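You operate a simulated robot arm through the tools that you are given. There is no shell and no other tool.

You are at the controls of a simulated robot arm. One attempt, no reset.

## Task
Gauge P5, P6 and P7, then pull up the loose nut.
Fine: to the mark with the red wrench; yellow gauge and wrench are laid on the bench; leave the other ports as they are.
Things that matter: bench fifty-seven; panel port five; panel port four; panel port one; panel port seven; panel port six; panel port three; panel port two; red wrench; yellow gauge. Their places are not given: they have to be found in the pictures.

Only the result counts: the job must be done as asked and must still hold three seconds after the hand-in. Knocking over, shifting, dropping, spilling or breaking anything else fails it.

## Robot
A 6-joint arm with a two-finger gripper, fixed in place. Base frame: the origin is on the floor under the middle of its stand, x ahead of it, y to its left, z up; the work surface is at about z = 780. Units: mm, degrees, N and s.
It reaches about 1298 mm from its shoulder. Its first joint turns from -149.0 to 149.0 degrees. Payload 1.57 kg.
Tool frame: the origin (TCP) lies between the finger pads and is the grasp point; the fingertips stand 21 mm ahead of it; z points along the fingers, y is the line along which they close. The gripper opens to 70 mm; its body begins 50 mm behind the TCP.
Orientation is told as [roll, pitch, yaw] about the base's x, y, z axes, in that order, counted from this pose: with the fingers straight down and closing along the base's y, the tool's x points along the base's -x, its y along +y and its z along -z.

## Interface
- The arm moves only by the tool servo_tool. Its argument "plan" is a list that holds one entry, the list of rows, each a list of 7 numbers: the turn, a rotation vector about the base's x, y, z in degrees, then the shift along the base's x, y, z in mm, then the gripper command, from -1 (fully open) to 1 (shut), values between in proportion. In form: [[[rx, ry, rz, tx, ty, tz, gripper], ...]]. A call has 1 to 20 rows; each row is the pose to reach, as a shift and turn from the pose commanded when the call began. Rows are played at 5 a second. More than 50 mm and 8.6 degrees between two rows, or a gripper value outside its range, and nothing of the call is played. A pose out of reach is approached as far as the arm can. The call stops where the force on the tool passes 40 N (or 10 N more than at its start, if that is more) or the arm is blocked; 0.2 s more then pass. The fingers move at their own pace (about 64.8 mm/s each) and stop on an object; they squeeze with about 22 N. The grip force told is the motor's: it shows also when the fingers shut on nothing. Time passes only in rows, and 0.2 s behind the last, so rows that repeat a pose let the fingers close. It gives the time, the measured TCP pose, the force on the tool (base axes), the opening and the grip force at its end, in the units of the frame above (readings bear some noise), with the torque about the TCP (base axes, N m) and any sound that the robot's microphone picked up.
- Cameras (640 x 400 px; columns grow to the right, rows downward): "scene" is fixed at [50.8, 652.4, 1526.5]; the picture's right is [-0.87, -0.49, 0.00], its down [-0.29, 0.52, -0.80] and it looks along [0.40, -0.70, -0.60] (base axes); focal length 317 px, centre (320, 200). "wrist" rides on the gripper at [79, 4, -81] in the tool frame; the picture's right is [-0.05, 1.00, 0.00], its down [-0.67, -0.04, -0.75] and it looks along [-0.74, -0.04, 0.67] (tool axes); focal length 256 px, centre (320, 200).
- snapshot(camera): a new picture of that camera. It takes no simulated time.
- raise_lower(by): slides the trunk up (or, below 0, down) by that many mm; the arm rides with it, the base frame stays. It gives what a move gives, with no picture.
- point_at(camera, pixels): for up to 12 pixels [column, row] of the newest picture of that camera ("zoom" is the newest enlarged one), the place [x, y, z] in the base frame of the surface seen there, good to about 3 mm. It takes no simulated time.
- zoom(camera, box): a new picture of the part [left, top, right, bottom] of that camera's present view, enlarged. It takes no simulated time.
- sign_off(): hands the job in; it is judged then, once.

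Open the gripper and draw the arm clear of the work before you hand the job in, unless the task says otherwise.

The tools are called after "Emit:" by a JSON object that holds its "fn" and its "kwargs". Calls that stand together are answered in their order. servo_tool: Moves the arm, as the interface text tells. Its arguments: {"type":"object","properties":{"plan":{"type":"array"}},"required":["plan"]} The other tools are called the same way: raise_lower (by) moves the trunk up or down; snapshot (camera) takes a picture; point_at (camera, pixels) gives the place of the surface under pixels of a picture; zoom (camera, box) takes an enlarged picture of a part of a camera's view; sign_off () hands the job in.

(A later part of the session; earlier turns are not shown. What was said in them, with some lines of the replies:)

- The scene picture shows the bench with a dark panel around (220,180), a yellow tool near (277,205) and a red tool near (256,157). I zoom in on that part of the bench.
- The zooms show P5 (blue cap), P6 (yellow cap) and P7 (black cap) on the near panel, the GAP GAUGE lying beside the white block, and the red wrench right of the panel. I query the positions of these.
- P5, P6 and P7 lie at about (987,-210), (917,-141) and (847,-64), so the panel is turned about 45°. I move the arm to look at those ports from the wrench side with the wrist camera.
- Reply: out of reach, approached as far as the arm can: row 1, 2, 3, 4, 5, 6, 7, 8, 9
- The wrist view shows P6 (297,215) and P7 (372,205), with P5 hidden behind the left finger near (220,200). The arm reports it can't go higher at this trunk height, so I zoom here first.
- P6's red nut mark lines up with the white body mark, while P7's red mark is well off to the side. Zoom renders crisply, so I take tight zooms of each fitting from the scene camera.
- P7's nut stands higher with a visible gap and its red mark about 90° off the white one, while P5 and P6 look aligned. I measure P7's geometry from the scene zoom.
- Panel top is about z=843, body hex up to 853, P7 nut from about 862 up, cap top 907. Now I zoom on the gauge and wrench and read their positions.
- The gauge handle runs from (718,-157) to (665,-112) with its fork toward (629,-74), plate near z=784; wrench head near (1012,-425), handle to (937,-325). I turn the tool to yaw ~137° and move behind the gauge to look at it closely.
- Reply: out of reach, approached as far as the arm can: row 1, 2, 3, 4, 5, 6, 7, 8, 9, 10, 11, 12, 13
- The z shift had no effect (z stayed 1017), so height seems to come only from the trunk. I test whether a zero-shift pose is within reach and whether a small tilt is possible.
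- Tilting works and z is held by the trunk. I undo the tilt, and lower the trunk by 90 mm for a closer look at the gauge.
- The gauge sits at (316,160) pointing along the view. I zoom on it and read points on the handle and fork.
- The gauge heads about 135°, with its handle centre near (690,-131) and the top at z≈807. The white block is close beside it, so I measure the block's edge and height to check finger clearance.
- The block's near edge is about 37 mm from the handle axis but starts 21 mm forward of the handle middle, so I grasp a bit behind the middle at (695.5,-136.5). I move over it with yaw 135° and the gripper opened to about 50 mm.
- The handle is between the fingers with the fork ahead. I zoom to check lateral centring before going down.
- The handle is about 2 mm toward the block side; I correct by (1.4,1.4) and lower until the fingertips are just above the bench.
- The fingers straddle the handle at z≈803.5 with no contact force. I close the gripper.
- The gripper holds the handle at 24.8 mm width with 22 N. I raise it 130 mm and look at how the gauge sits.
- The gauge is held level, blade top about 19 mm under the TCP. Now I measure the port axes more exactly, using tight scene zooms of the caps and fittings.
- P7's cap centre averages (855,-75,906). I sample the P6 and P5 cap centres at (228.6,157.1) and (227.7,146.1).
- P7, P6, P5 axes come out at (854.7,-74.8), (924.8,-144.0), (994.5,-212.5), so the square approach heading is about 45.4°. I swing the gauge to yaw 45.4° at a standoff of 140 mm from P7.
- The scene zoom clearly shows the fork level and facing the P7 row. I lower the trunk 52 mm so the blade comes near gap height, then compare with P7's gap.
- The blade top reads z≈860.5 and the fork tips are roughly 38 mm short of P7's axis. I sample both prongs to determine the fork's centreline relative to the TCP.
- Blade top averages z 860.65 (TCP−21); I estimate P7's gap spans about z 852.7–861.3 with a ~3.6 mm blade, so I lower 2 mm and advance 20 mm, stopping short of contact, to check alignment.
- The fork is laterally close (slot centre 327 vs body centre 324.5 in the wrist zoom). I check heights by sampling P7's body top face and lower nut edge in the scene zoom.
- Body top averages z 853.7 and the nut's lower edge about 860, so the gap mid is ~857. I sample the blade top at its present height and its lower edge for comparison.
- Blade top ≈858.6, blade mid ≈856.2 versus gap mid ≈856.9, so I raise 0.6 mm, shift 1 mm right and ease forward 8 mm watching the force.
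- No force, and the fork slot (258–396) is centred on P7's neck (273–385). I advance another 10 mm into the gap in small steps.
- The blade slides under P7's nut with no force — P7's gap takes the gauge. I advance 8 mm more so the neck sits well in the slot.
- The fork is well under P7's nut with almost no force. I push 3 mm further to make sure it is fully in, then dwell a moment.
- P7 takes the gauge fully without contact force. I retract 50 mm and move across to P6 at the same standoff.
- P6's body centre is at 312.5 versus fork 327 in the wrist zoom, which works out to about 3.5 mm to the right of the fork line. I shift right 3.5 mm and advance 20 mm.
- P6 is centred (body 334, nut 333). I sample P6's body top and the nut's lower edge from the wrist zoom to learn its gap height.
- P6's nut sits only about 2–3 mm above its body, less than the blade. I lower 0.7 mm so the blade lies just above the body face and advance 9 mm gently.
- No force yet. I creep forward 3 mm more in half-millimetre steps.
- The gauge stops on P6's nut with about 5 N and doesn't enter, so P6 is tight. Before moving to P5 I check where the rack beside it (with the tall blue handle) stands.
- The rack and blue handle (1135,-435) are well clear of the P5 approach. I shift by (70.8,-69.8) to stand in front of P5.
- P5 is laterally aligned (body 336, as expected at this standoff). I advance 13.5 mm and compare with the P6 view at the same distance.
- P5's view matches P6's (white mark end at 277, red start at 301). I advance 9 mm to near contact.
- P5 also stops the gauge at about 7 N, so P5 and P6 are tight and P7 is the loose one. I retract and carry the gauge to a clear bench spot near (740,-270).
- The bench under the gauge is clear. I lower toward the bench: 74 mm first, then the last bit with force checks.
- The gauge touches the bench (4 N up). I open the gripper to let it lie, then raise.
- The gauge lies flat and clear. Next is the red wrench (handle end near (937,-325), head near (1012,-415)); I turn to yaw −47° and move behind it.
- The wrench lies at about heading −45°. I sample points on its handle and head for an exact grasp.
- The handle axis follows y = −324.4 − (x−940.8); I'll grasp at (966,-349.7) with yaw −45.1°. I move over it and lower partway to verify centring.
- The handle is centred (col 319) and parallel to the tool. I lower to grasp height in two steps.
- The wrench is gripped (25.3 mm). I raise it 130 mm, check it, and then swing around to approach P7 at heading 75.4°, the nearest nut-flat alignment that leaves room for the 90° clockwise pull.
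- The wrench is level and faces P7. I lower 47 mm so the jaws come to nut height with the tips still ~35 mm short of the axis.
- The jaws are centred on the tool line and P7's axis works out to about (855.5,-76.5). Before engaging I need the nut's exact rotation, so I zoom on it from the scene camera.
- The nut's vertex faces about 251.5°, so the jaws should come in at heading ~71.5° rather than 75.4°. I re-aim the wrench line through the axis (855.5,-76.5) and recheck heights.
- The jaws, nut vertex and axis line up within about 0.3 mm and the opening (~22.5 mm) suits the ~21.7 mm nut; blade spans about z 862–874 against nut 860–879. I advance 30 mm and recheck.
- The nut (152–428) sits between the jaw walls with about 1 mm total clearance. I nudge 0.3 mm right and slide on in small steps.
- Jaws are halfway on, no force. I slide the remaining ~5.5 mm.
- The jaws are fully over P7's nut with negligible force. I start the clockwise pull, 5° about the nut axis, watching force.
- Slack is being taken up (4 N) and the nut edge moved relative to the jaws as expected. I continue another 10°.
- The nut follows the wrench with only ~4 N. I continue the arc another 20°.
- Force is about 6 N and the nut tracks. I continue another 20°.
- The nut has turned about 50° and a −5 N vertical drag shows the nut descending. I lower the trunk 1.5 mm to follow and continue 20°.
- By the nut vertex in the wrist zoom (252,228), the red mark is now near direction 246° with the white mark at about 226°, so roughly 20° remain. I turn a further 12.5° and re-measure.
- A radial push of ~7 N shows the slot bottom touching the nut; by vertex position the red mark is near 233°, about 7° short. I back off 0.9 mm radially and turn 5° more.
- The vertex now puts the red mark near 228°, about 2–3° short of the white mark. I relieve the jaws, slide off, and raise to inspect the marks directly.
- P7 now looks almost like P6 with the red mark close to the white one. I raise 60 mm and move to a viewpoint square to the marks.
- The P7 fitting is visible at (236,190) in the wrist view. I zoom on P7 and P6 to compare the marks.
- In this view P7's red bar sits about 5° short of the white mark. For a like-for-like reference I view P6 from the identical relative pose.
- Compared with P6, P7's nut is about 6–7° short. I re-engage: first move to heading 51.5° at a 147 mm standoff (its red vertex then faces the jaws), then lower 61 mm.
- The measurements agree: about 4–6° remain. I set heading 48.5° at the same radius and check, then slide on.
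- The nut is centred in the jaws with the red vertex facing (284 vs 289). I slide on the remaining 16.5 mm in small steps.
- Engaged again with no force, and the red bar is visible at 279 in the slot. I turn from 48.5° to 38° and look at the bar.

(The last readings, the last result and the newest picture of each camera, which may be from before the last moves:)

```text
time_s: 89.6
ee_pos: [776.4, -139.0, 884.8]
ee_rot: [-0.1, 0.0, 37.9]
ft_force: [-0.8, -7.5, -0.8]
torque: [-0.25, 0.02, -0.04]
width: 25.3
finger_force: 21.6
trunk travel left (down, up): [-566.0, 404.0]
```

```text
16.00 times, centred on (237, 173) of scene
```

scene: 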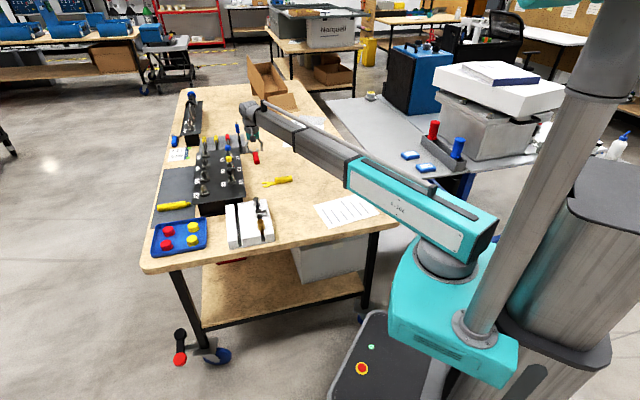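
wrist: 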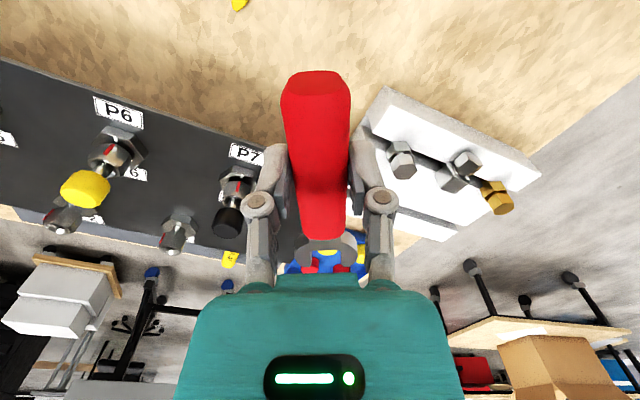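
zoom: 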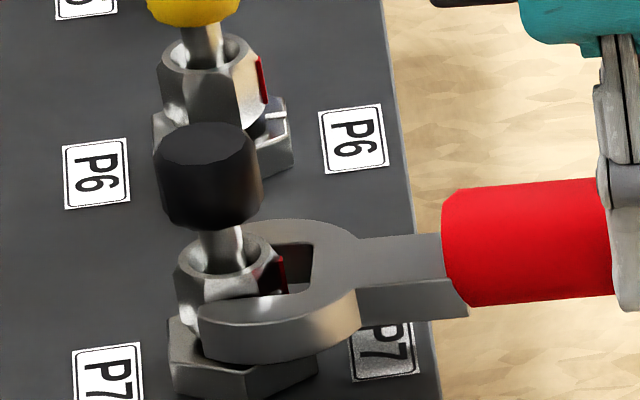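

The nut has just begun to move (red ≈227.4°). I turn 4° further to heading 34°, easing 0.4 mm radially outward.

Emit:
{"fn": "servo_tool", "kwargs": {"plan": [[[0, 0, -1, -1.2, 1.25, 0, 1], [0, 0, -2, -2.3, 2.6, 0, 1], [0, 0, -3, -3.4, 4.0, 0, 1], [0, 0, -4, -4.4, 5.4, 0, 1], [0, 0, -4, -4.4, 5.4, 0, 1]]]}}

Emit:
{"fn": "zoom", "kwargs": {"camera": "wrist", "box": [300, 235, 360, 275]}}

```text
time_s: 90.8
ee_pos: [771.7, -134.9, 884.2]
ee_rot: [0.1, -0.1, 34.0]
ft_force: [2.2, -9.7, -0.4]
torque: [-0.19, -0.12, -0.26]
width: 25.4
finger_force: 21.9
trunk travel left (down, up): [-566.0, 404.0]
```

```text
10.00 times, centred on (330, 255) of wrist
```

zoom: 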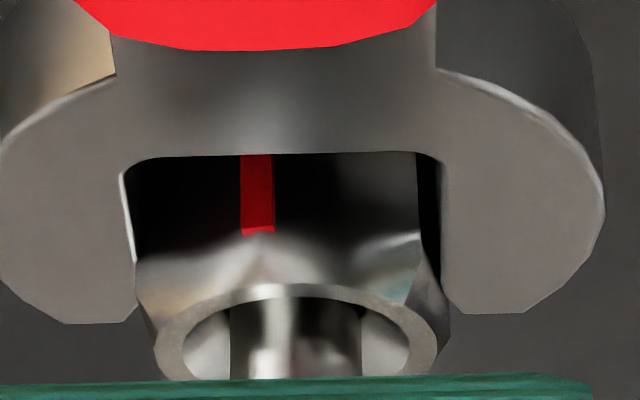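

The bar now reads ≈224.6°, a 3.8° turn; P6's state suggests ~2.5° more. I turn a last 2.5° and then inspect.

Emit:
{"fn": "servo_tool", "kwargs": {"plan": [[[0, 0, -0.8, -0.76, 1.18, 0, 1], [0, 0, -1.7, -1.6, 2.5, 0, 1], [0, 0, -2.5, -2.38, 3.7, 0, 1], [0, 0, -2.5, -2.38, 3.7, 0, 1]]]}}

Emit:
{"fn": "zoom", "kwargs": {"camera": "wrist", "box": [300, 235, 360, 275]}}

```text
time_s: 91.8
ee_pos: [770.2, -130.9, 885.8]
ee_rot: [-0.1, 0.0, 31.5]
ft_force: [0.6, -8.3, -2.0]
torque: [-0.2, 0.05, -0.17]
width: 25.1
finger_force: 21.8
trunk travel left (down, up): [-566.0, 404.0]
```

```text
10.00 times, centred on (330, 255) of wrist
```

zoom: 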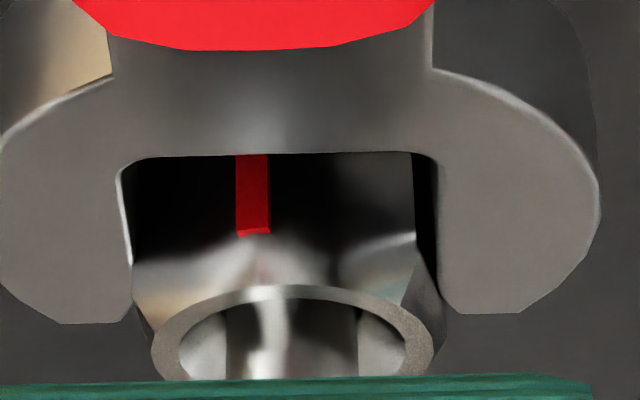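

The bar reads ≈222.4°, matching P6's reference. I relieve the jaws, slide off, raise 61 mm and re-inspect.

Emit:
{"fn": "servo_tool", "kwargs": {"plan": [[[0, 0, 2.7, 2.7, -3.8, 0, 1], [0, 0, 5.4, 5.5, -7.65, 0, 1], [0, 0, 8, 8.16, -11.45, 0, 1], [0, 0, 8, 3.2, -15.5, 0, 1], [0, 0, 8, -1.8, -19.6, 0, 1], [0, 0, 8, -6.7, -23.7, 0, 1], [0, 0, 8, -13.7, -29.4, 0, 1], [0, 0, 8, -20.5, -35.1, 0, 1], [0, 0, 8, -27.3, -40.7, 0, 1], [0, 0, 8, -27.3, -40.7, 0, 1]]]}}

Emit:
{"fn": "raise_lower", "kwargs": {"by": 61}}

Emit:
{"fn": "zoom", "kwargs": {"camera": "scene", "box": [222, 164, 252, 182]}}

```text
time_s: 94.0
ee_pos: [742.2, -170.8, 884.1]
ee_rot: [-0.1, 0.0, 39.4]
ft_force: [-0.3, -0.5, -1.4]
torque: [0.0, 0.04, -0.01]
width: 25.3
finger_force: 21.9
trunk travel left (down, up): [-566.0, 404.0]
```

```text
time_s: 95.0
ee_pos: [742.7, -170.3, 946.4]
ee_rot: [0.0, -0.1, 39.5]
ft_force: [0.3, 0.1, -1.7]
torque: [-0.01, 0.02, -0.02]
width: 25.4
finger_force: 22.3
trunk travel left (down, up): [-627.0, 343.0]
```

```text
16.00 times, centred on (237, 173) of scene
```

zoom: 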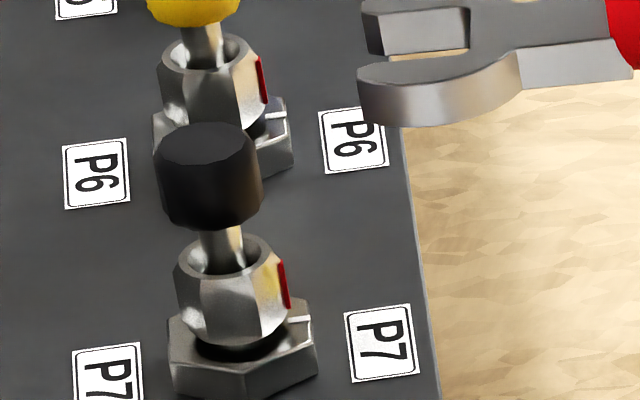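

Now P7 looks like P6 in the scene zoom. I return to the inspection pose (750.8,-138.2, yaw 72°) for the same close comparison.

Emit:
{"fn": "servo_tool", "kwargs": {"plan": [[[0, 0, 8, 2, 8, 0, 1], [0, 0, 16, 4, 16, 0, 1], [0, 0, 24, 6, 24, 0, 1], [0, 0, 32.6, 8.2, 32.3, 0, 1], [0, 0, 32.6, 8.2, 32.3, 0, 1]]]}}

Emit:
{"fn": "zoom", "kwargs": {"camera": "wrist", "box": [220, 170, 255, 192]}}

Emit:
{"fn": "zoom", "kwargs": {"camera": "wrist", "box": [212, 155, 262, 215]}}

```text
time_s: 96.2
ee_pos: [750.6, -137.6, 944.9]
ee_rot: [0.0, 0.0, 72.3]
ft_force: [0.2, -0.3, -1.3]
torque: [-0.01, 0.01, -0.01]
width: 25.5
finger_force: 21.9
trunk travel left (down, up): [-627.0, 343.0]
```

```text
16.00 times, centred on (238, 181) of wrist
```

zoom: 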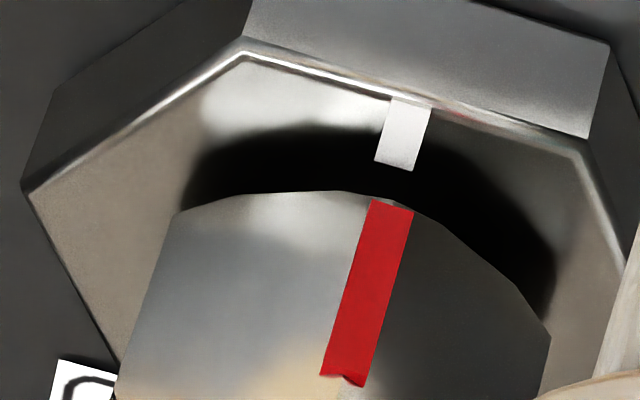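

```text
6.67 times, centred on (237, 185) of wrist
```

zoom: 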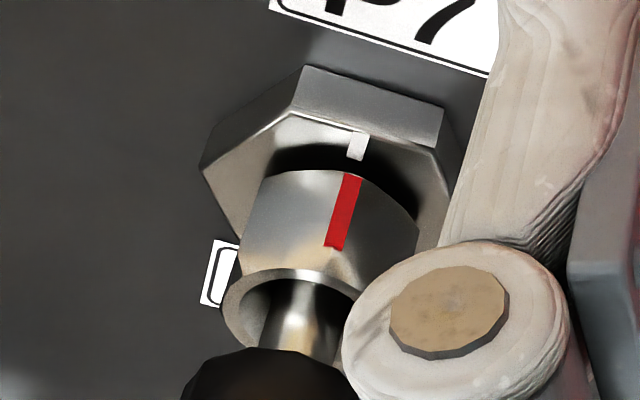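

P7's red bar now sits in line with its white mark, same as P6 within about 1°. I carry the wrench back to its original clear spot at (966,-350), heading −45°.

Emit:
{"fn": "servo_tool", "kwargs": {"plan": [[[0, 0, -7.8, 2, -12.8, 0, 1], [0, 0, -15.6, 3.9, -25.7, 0, 1], [0, 0, -23.4, 5.9, -38.5, 0, 1], [0, 0, -31.3, 7.8, -51.3, 0, 1], [0, 0, -39.1, 9.8, -64.1, 0, 1], [0, 0, -46.9, 11.8, -77, 0, 1], [0, 0, -54.7, 13.7, -89.8, 0, 1], [0, 0, -62.5, 15.7, -102.6, 0, 1], [0, 0, -70.3, 17.6, -115.4, 0, 1], [0, 0, -78.1, 19.6, -128.3, 0, 1], [0, 0, -85.9, 21.6, -141.1, 0, 1], [0, 0, -93.8, 23.5, -153.9, 0, 1], [0, 0, -101.6, 25.5, -166.7, 0, 1], [0, 0, -109.4, 27.4, -179.6, 0, 1], [0, 0, -117.2, 29.4, -192.4, 0, 1], [0, 0, -117.2, 70, -196.5, 0, 1], [0, 0, -117.2, 110, -200.5, 0, 1], [0, 0, -117.2, 150, -205, 0, 1], [0, 0, -117.2, 190, -209.5, 0, 1], [0, 0, -117.2, 215.4, -212.2, 0, 1]]]}}

Emit:
{"fn": "snapshot", "kwargs": {"camera": "wrist"}}

Emit:
{"fn": "snapshot", "kwargs": {"camera": "scene"}}

```text
time_s: 100.4
ee_pos: [966.4, -351.0, 945.0]
ee_rot: [-0.1, -0.1, -45.1]
ft_force: [-0.2, 0.2, -1.7]
torque: [0.03, -0.01, -0.04]
width: 25.4
finger_force: 21.3
trunk travel left (down, up): [-627.0, 343.0]
```

```text
taken
```

wrist: 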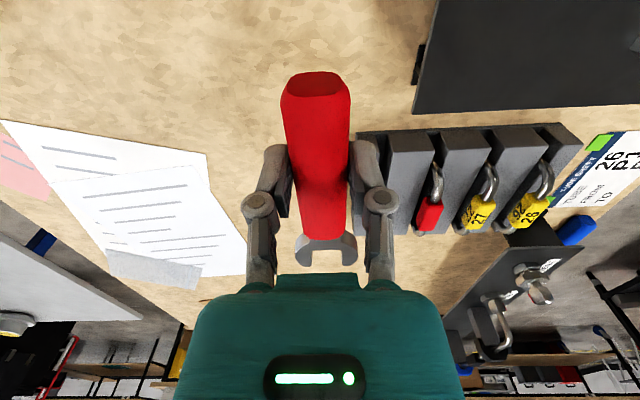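

```text
taken
```

scene: 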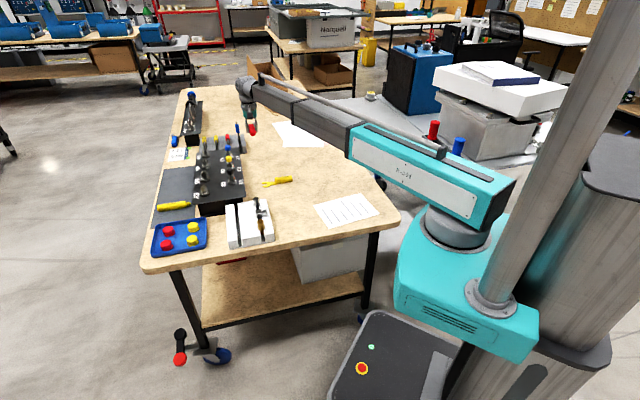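

The wrench is over its original spot. I shift back 12 mm from the rack and lower carefully to the bench.

Emit:
{"fn": "servo_tool", "kwargs": {"plan": [[[0, 0, 0, -8.5, 8.5, 0, 1], [0, 0, 0, -8.5, 8.5, 0, 1]]]}}

Emit:
{"fn": "raise_lower", "kwargs": {"by": -136}}

Emit:
{"fn": "raise_lower", "kwargs": {"by": -3}}

Emit:
{"fn": "raise_lower", "kwargs": {"by": -1.5}}

Emit:
{"fn": "zoom", "kwargs": {"camera": "scene", "box": [230, 138, 280, 170]}}

```text
time_s: 101.0
ee_pos: [957.4, -341.1, 946.2]
ee_rot: [-0.1, -0.1, -45.1]
ft_force: [0.1, -1.0, -1.4]
torque: [0.01, 0.01, 0.0]
width: 25.4
finger_force: 22.2
trunk travel left (down, up): [-627.0, 343.0]
```

```text
time_s: 102.6
ee_pos: [957.3, -341.8, 810.1]
ee_rot: [-0.1, 0.0, -45.1]
ft_force: [0.4, -0.8, -0.3]
torque: [0.02, 0.04, 0.01]
width: 25.2
finger_force: 21.7
trunk travel left (down, up): [-491.0, 479.0]
```

```text
time_s: 103.1
ee_pos: [957.6, -340.9, 806.5]
ee_rot: [-0.1, 0.1, -45.0]
ft_force: [-0.2, 0.5, -1.5]
torque: [0.03, 0.02, 0.0]
width: 25.3
finger_force: 21.1
trunk travel left (down, up): [-488.0, 482.0]
```

```text
time_s: 103.6
ee_pos: [956.8, -341.3, 805.8]
ee_rot: [-0.1, -0.2, -45.1]
ft_force: [1.5, 0.9, 3.8]
torque: [-0.44, -0.37, 0.09]
width: 25.1
finger_force: 22.2
trunk travel left (down, up): [-487.0, 483.0]
```

```text
12.50 times, centred on (255, 154) of scene
```

zoom: 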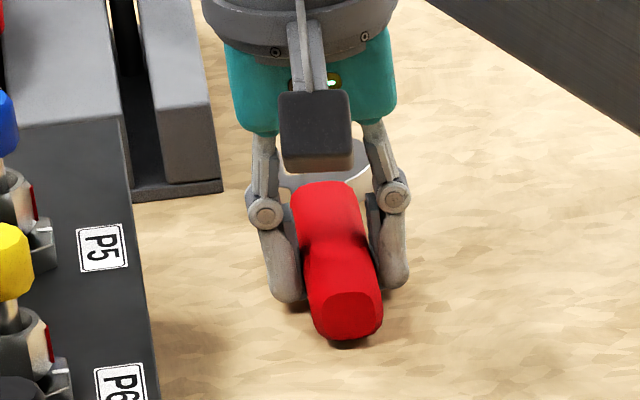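

The head touches the bench (≈5 N). I lower 0.7 mm more and release.

Emit:
{"fn": "raise_lower", "kwargs": {"by": -0.7}}

Emit:
{"fn": "servo_tool", "kwargs": {"plan": [[[0, 0, 0, 0, 0, 0, 0.1], [0, 0, 0, 0, 0, 0, -0.3], [0, 0, 0, 0, 0, 0, -0.5], [0, 0, 0, 0, 0, 0, -0.5], [0, 0, 0, 0, 0, 0, -0.5]]]}}

Emit:
{"fn": "raise_lower", "kwargs": {"by": 140}}

Emit:
{"fn": "snapshot", "kwargs": {"camera": "wrist"}}

Emit:
{"fn": "snapshot", "kwargs": {"camera": "scene"}}

```text
time_s: 104.1
ee_pos: [956.1, -340.8, 804.8]
ee_rot: [-0.2, -0.1, -45.2]
ft_force: [1.0, -0.7, 4.0]
torque: [-0.43, -0.41, 0.04]
width: 25.1
finger_force: 22.2
trunk travel left (down, up): [-486.0, 484.0]
```

```text
time_s: 105.3
ee_pos: [958.2, -342.1, 803.4]
ee_rot: [0.0, -0.1, -45.1]
ft_force: [0.5, 0.9, 0.3]
torque: [0.01, -0.01, 0.0]
width: 52.3
finger_force: 0.0
trunk travel left (down, up): [-486.0, 484.0]
```

```text
time_s: 107.0
ee_pos: [956.6, -341.7, 944.3]
ee_rot: [-0.1, -0.1, -45.1]
ft_force: [-0.3, 0.1, -0.1]
torque: [0.02, -0.04, 0.03]
width: 52.4
finger_force: 0.0
trunk travel left (down, up): [-626.0, 344.0]
```

```text
taken
```

wrist: 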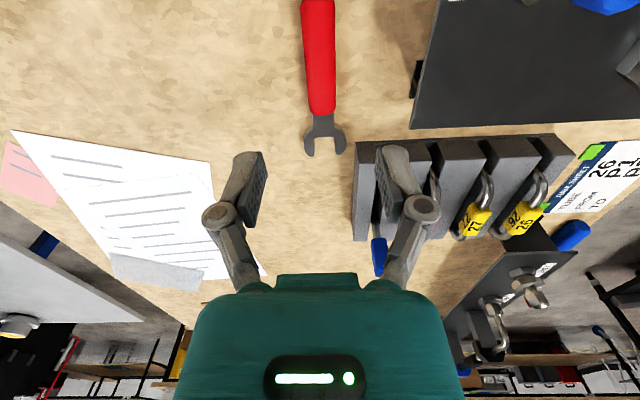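

```text
taken
```

scene: 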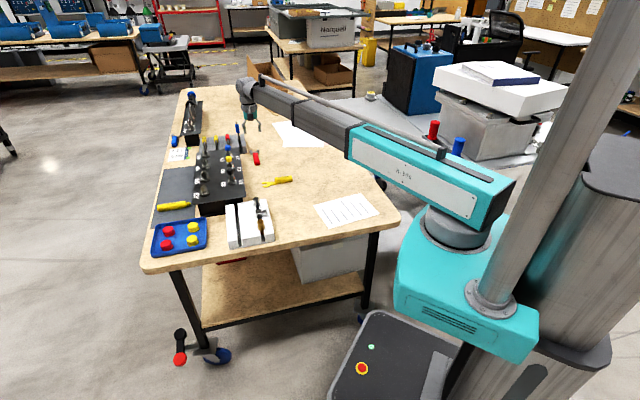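

The wrench lies flat on the bench and the gauge too. I check the final state of all ports and P7's remaining gap in the scene zoom.

Emit:
{"fn": "zoom", "kwargs": {"camera": "scene", "box": [222, 164, 252, 188]}}

Emit:
{"fn": "point_at", "kwargs": {"camera": "zoom", "pixels": [[200, 285], [210, 288], [220, 291], [230, 293], [240, 293], [250, 291], [260, 287], [270, 282], [225, 286], [235, 288], [245, 287], [255, 283]]}}

Emit:
{"fn": "zoom", "kwargs": {"camera": "scene", "box": [180, 130, 300, 205]}}

```text
16.00 times, centred on (237, 176) of scene
```

zoom: 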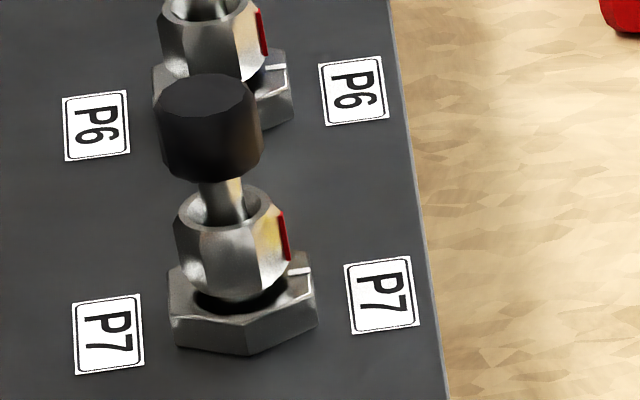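

```text
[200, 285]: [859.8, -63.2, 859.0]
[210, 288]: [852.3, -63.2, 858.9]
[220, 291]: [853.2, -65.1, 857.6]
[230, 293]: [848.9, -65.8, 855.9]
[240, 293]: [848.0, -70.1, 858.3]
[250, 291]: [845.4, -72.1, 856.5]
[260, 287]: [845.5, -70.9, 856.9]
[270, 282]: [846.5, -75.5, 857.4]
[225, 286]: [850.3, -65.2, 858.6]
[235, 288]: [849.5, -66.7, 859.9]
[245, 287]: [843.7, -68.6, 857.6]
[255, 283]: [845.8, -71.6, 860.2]
```

```text
5.33 times, centred on (240, 168) of scene
```

zoom: 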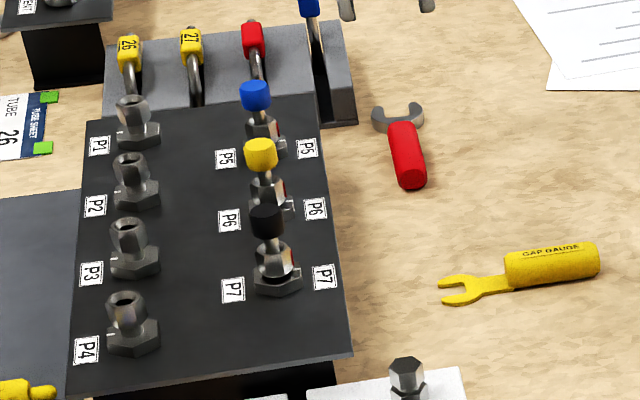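

All ports look right: P7's red/white offset (10,12) matches P6's (9,12), gap about 2.7 mm, and both tools lie on the bench. I raise and draw the arm back to the start area with the gripper open.

Emit:
{"fn": "raise_lower", "kwargs": {"by": 70}}

Emit:
{"fn": "servo_tool", "kwargs": {"plan": [[[0, 0, 4.5, -44, -3.6, 0, -1], [0, 0, 9, -88, -7.2, 0, -1], [0, 0, 13.5, -132, -10.8, 0, -1], [0, 0, 18, -176, -14.4, 0, -1], [0, 0, 22.5, -220, -18, 0, -1], [0, 0, 27, -264, -21.6, 0, -1], [0, 0, 31.5, -308, -25.2, 0, -1], [0, 0, 36, -352, -28.8, 0, -1], [0, 0, 40.5, -396, -32.4, 0, -1], [0, 0, 45, -440, -36, 0, -1], [0, 0, 45, -440, -36, 0, -1]]]}}

Emit:
{"fn": "snapshot", "kwargs": {"camera": "scene"}}

Emit:
{"fn": "zoom", "kwargs": {"camera": "scene", "box": [140, 80, 300, 250]}}

Emit:
{"fn": "zoom", "kwargs": {"camera": "scene", "box": [180, 130, 300, 205]}}

```text
time_s: 108.1
ee_pos: [956.9, -341.3, 1015.0]
ee_rot: [-0.2, 0.0, -45.2]
ft_force: [0.7, 0.3, 0.7]
torque: [0.01, -0.05, 0.01]
width: 52.5
finger_force: 0.0
trunk travel left (down, up): [-696.0, 274.0]
```

```text
time_s: 110.5
ee_pos: [515.8, -377.7, 1014.7]
ee_rot: [-0.1, -0.2, 0.0]
ft_force: [0.2, 0.0, 0.4]
torque: [0.02, 0.01, 0.0]
width: 69.9
finger_force: 0.1
trunk travel left (down, up): [-696.0, 274.0]
```

```text
taken
```

scene: 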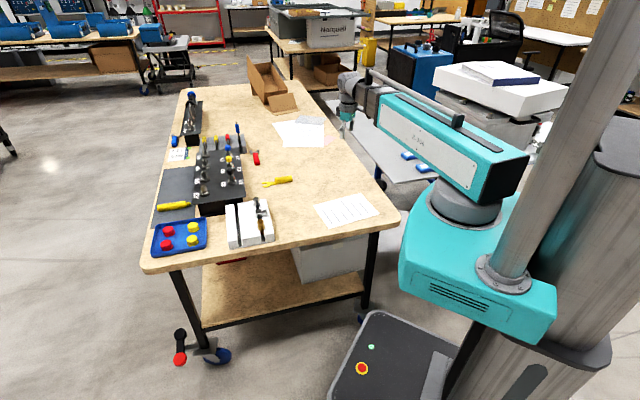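

```text
2.35 times, centred on (220, 165) of scene
```

zoom: 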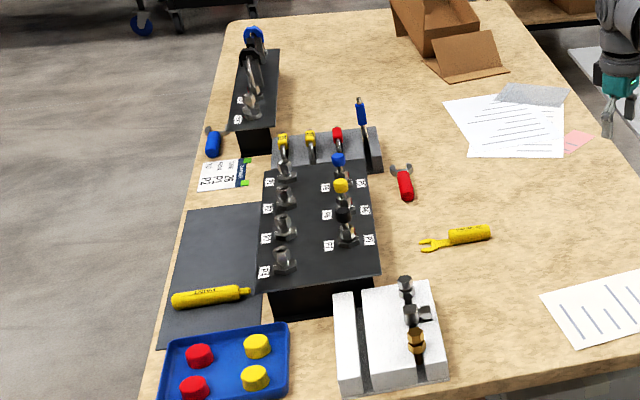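

```text
5.33 times, centred on (240, 168) of scene
```

zoom: 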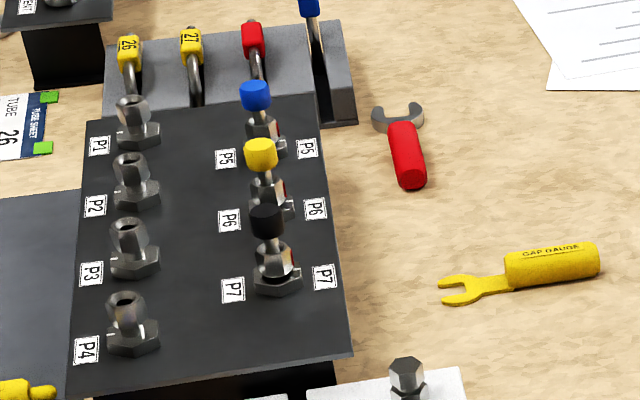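

The arm is clear and open, the gauge and wrench lie still on the bench, P7's nut is at its mark and the other ports are unchanged. I hand the job in.

Emit:
{"fn": "sign_off", "kwargs": {}}

```text
The job is handed in.
```

I gauged all three ports, found P7 to be the loose one, and pulled its nut up to the mark with the red wrench. The job is handed in; I haven't seen the judge's result.

- **Gauging:** P5 and P6 are tight: the gauge stopped against the nut at about 5–7 N and would not enter. P7 took the gauge fully with almost no force.
- **P7 nut:** I turned it clockwise in two pulls. After the first pull it was about 6–7° short of P6, so I went back on for the rest. Its red mark now lines up with the white mark, within about 1° of how P6 looks. I judged this from the pictures and did not re-gauge P7 after tightening.
- **Tools:** the wrench lies on the bench near where it started. The gauge is also on the bench, but in a clear spot toward the middle rather than beside the white block.
- **Other ports:** P1 to P6 look unchanged. The arm is back at its start position with the gripper open.
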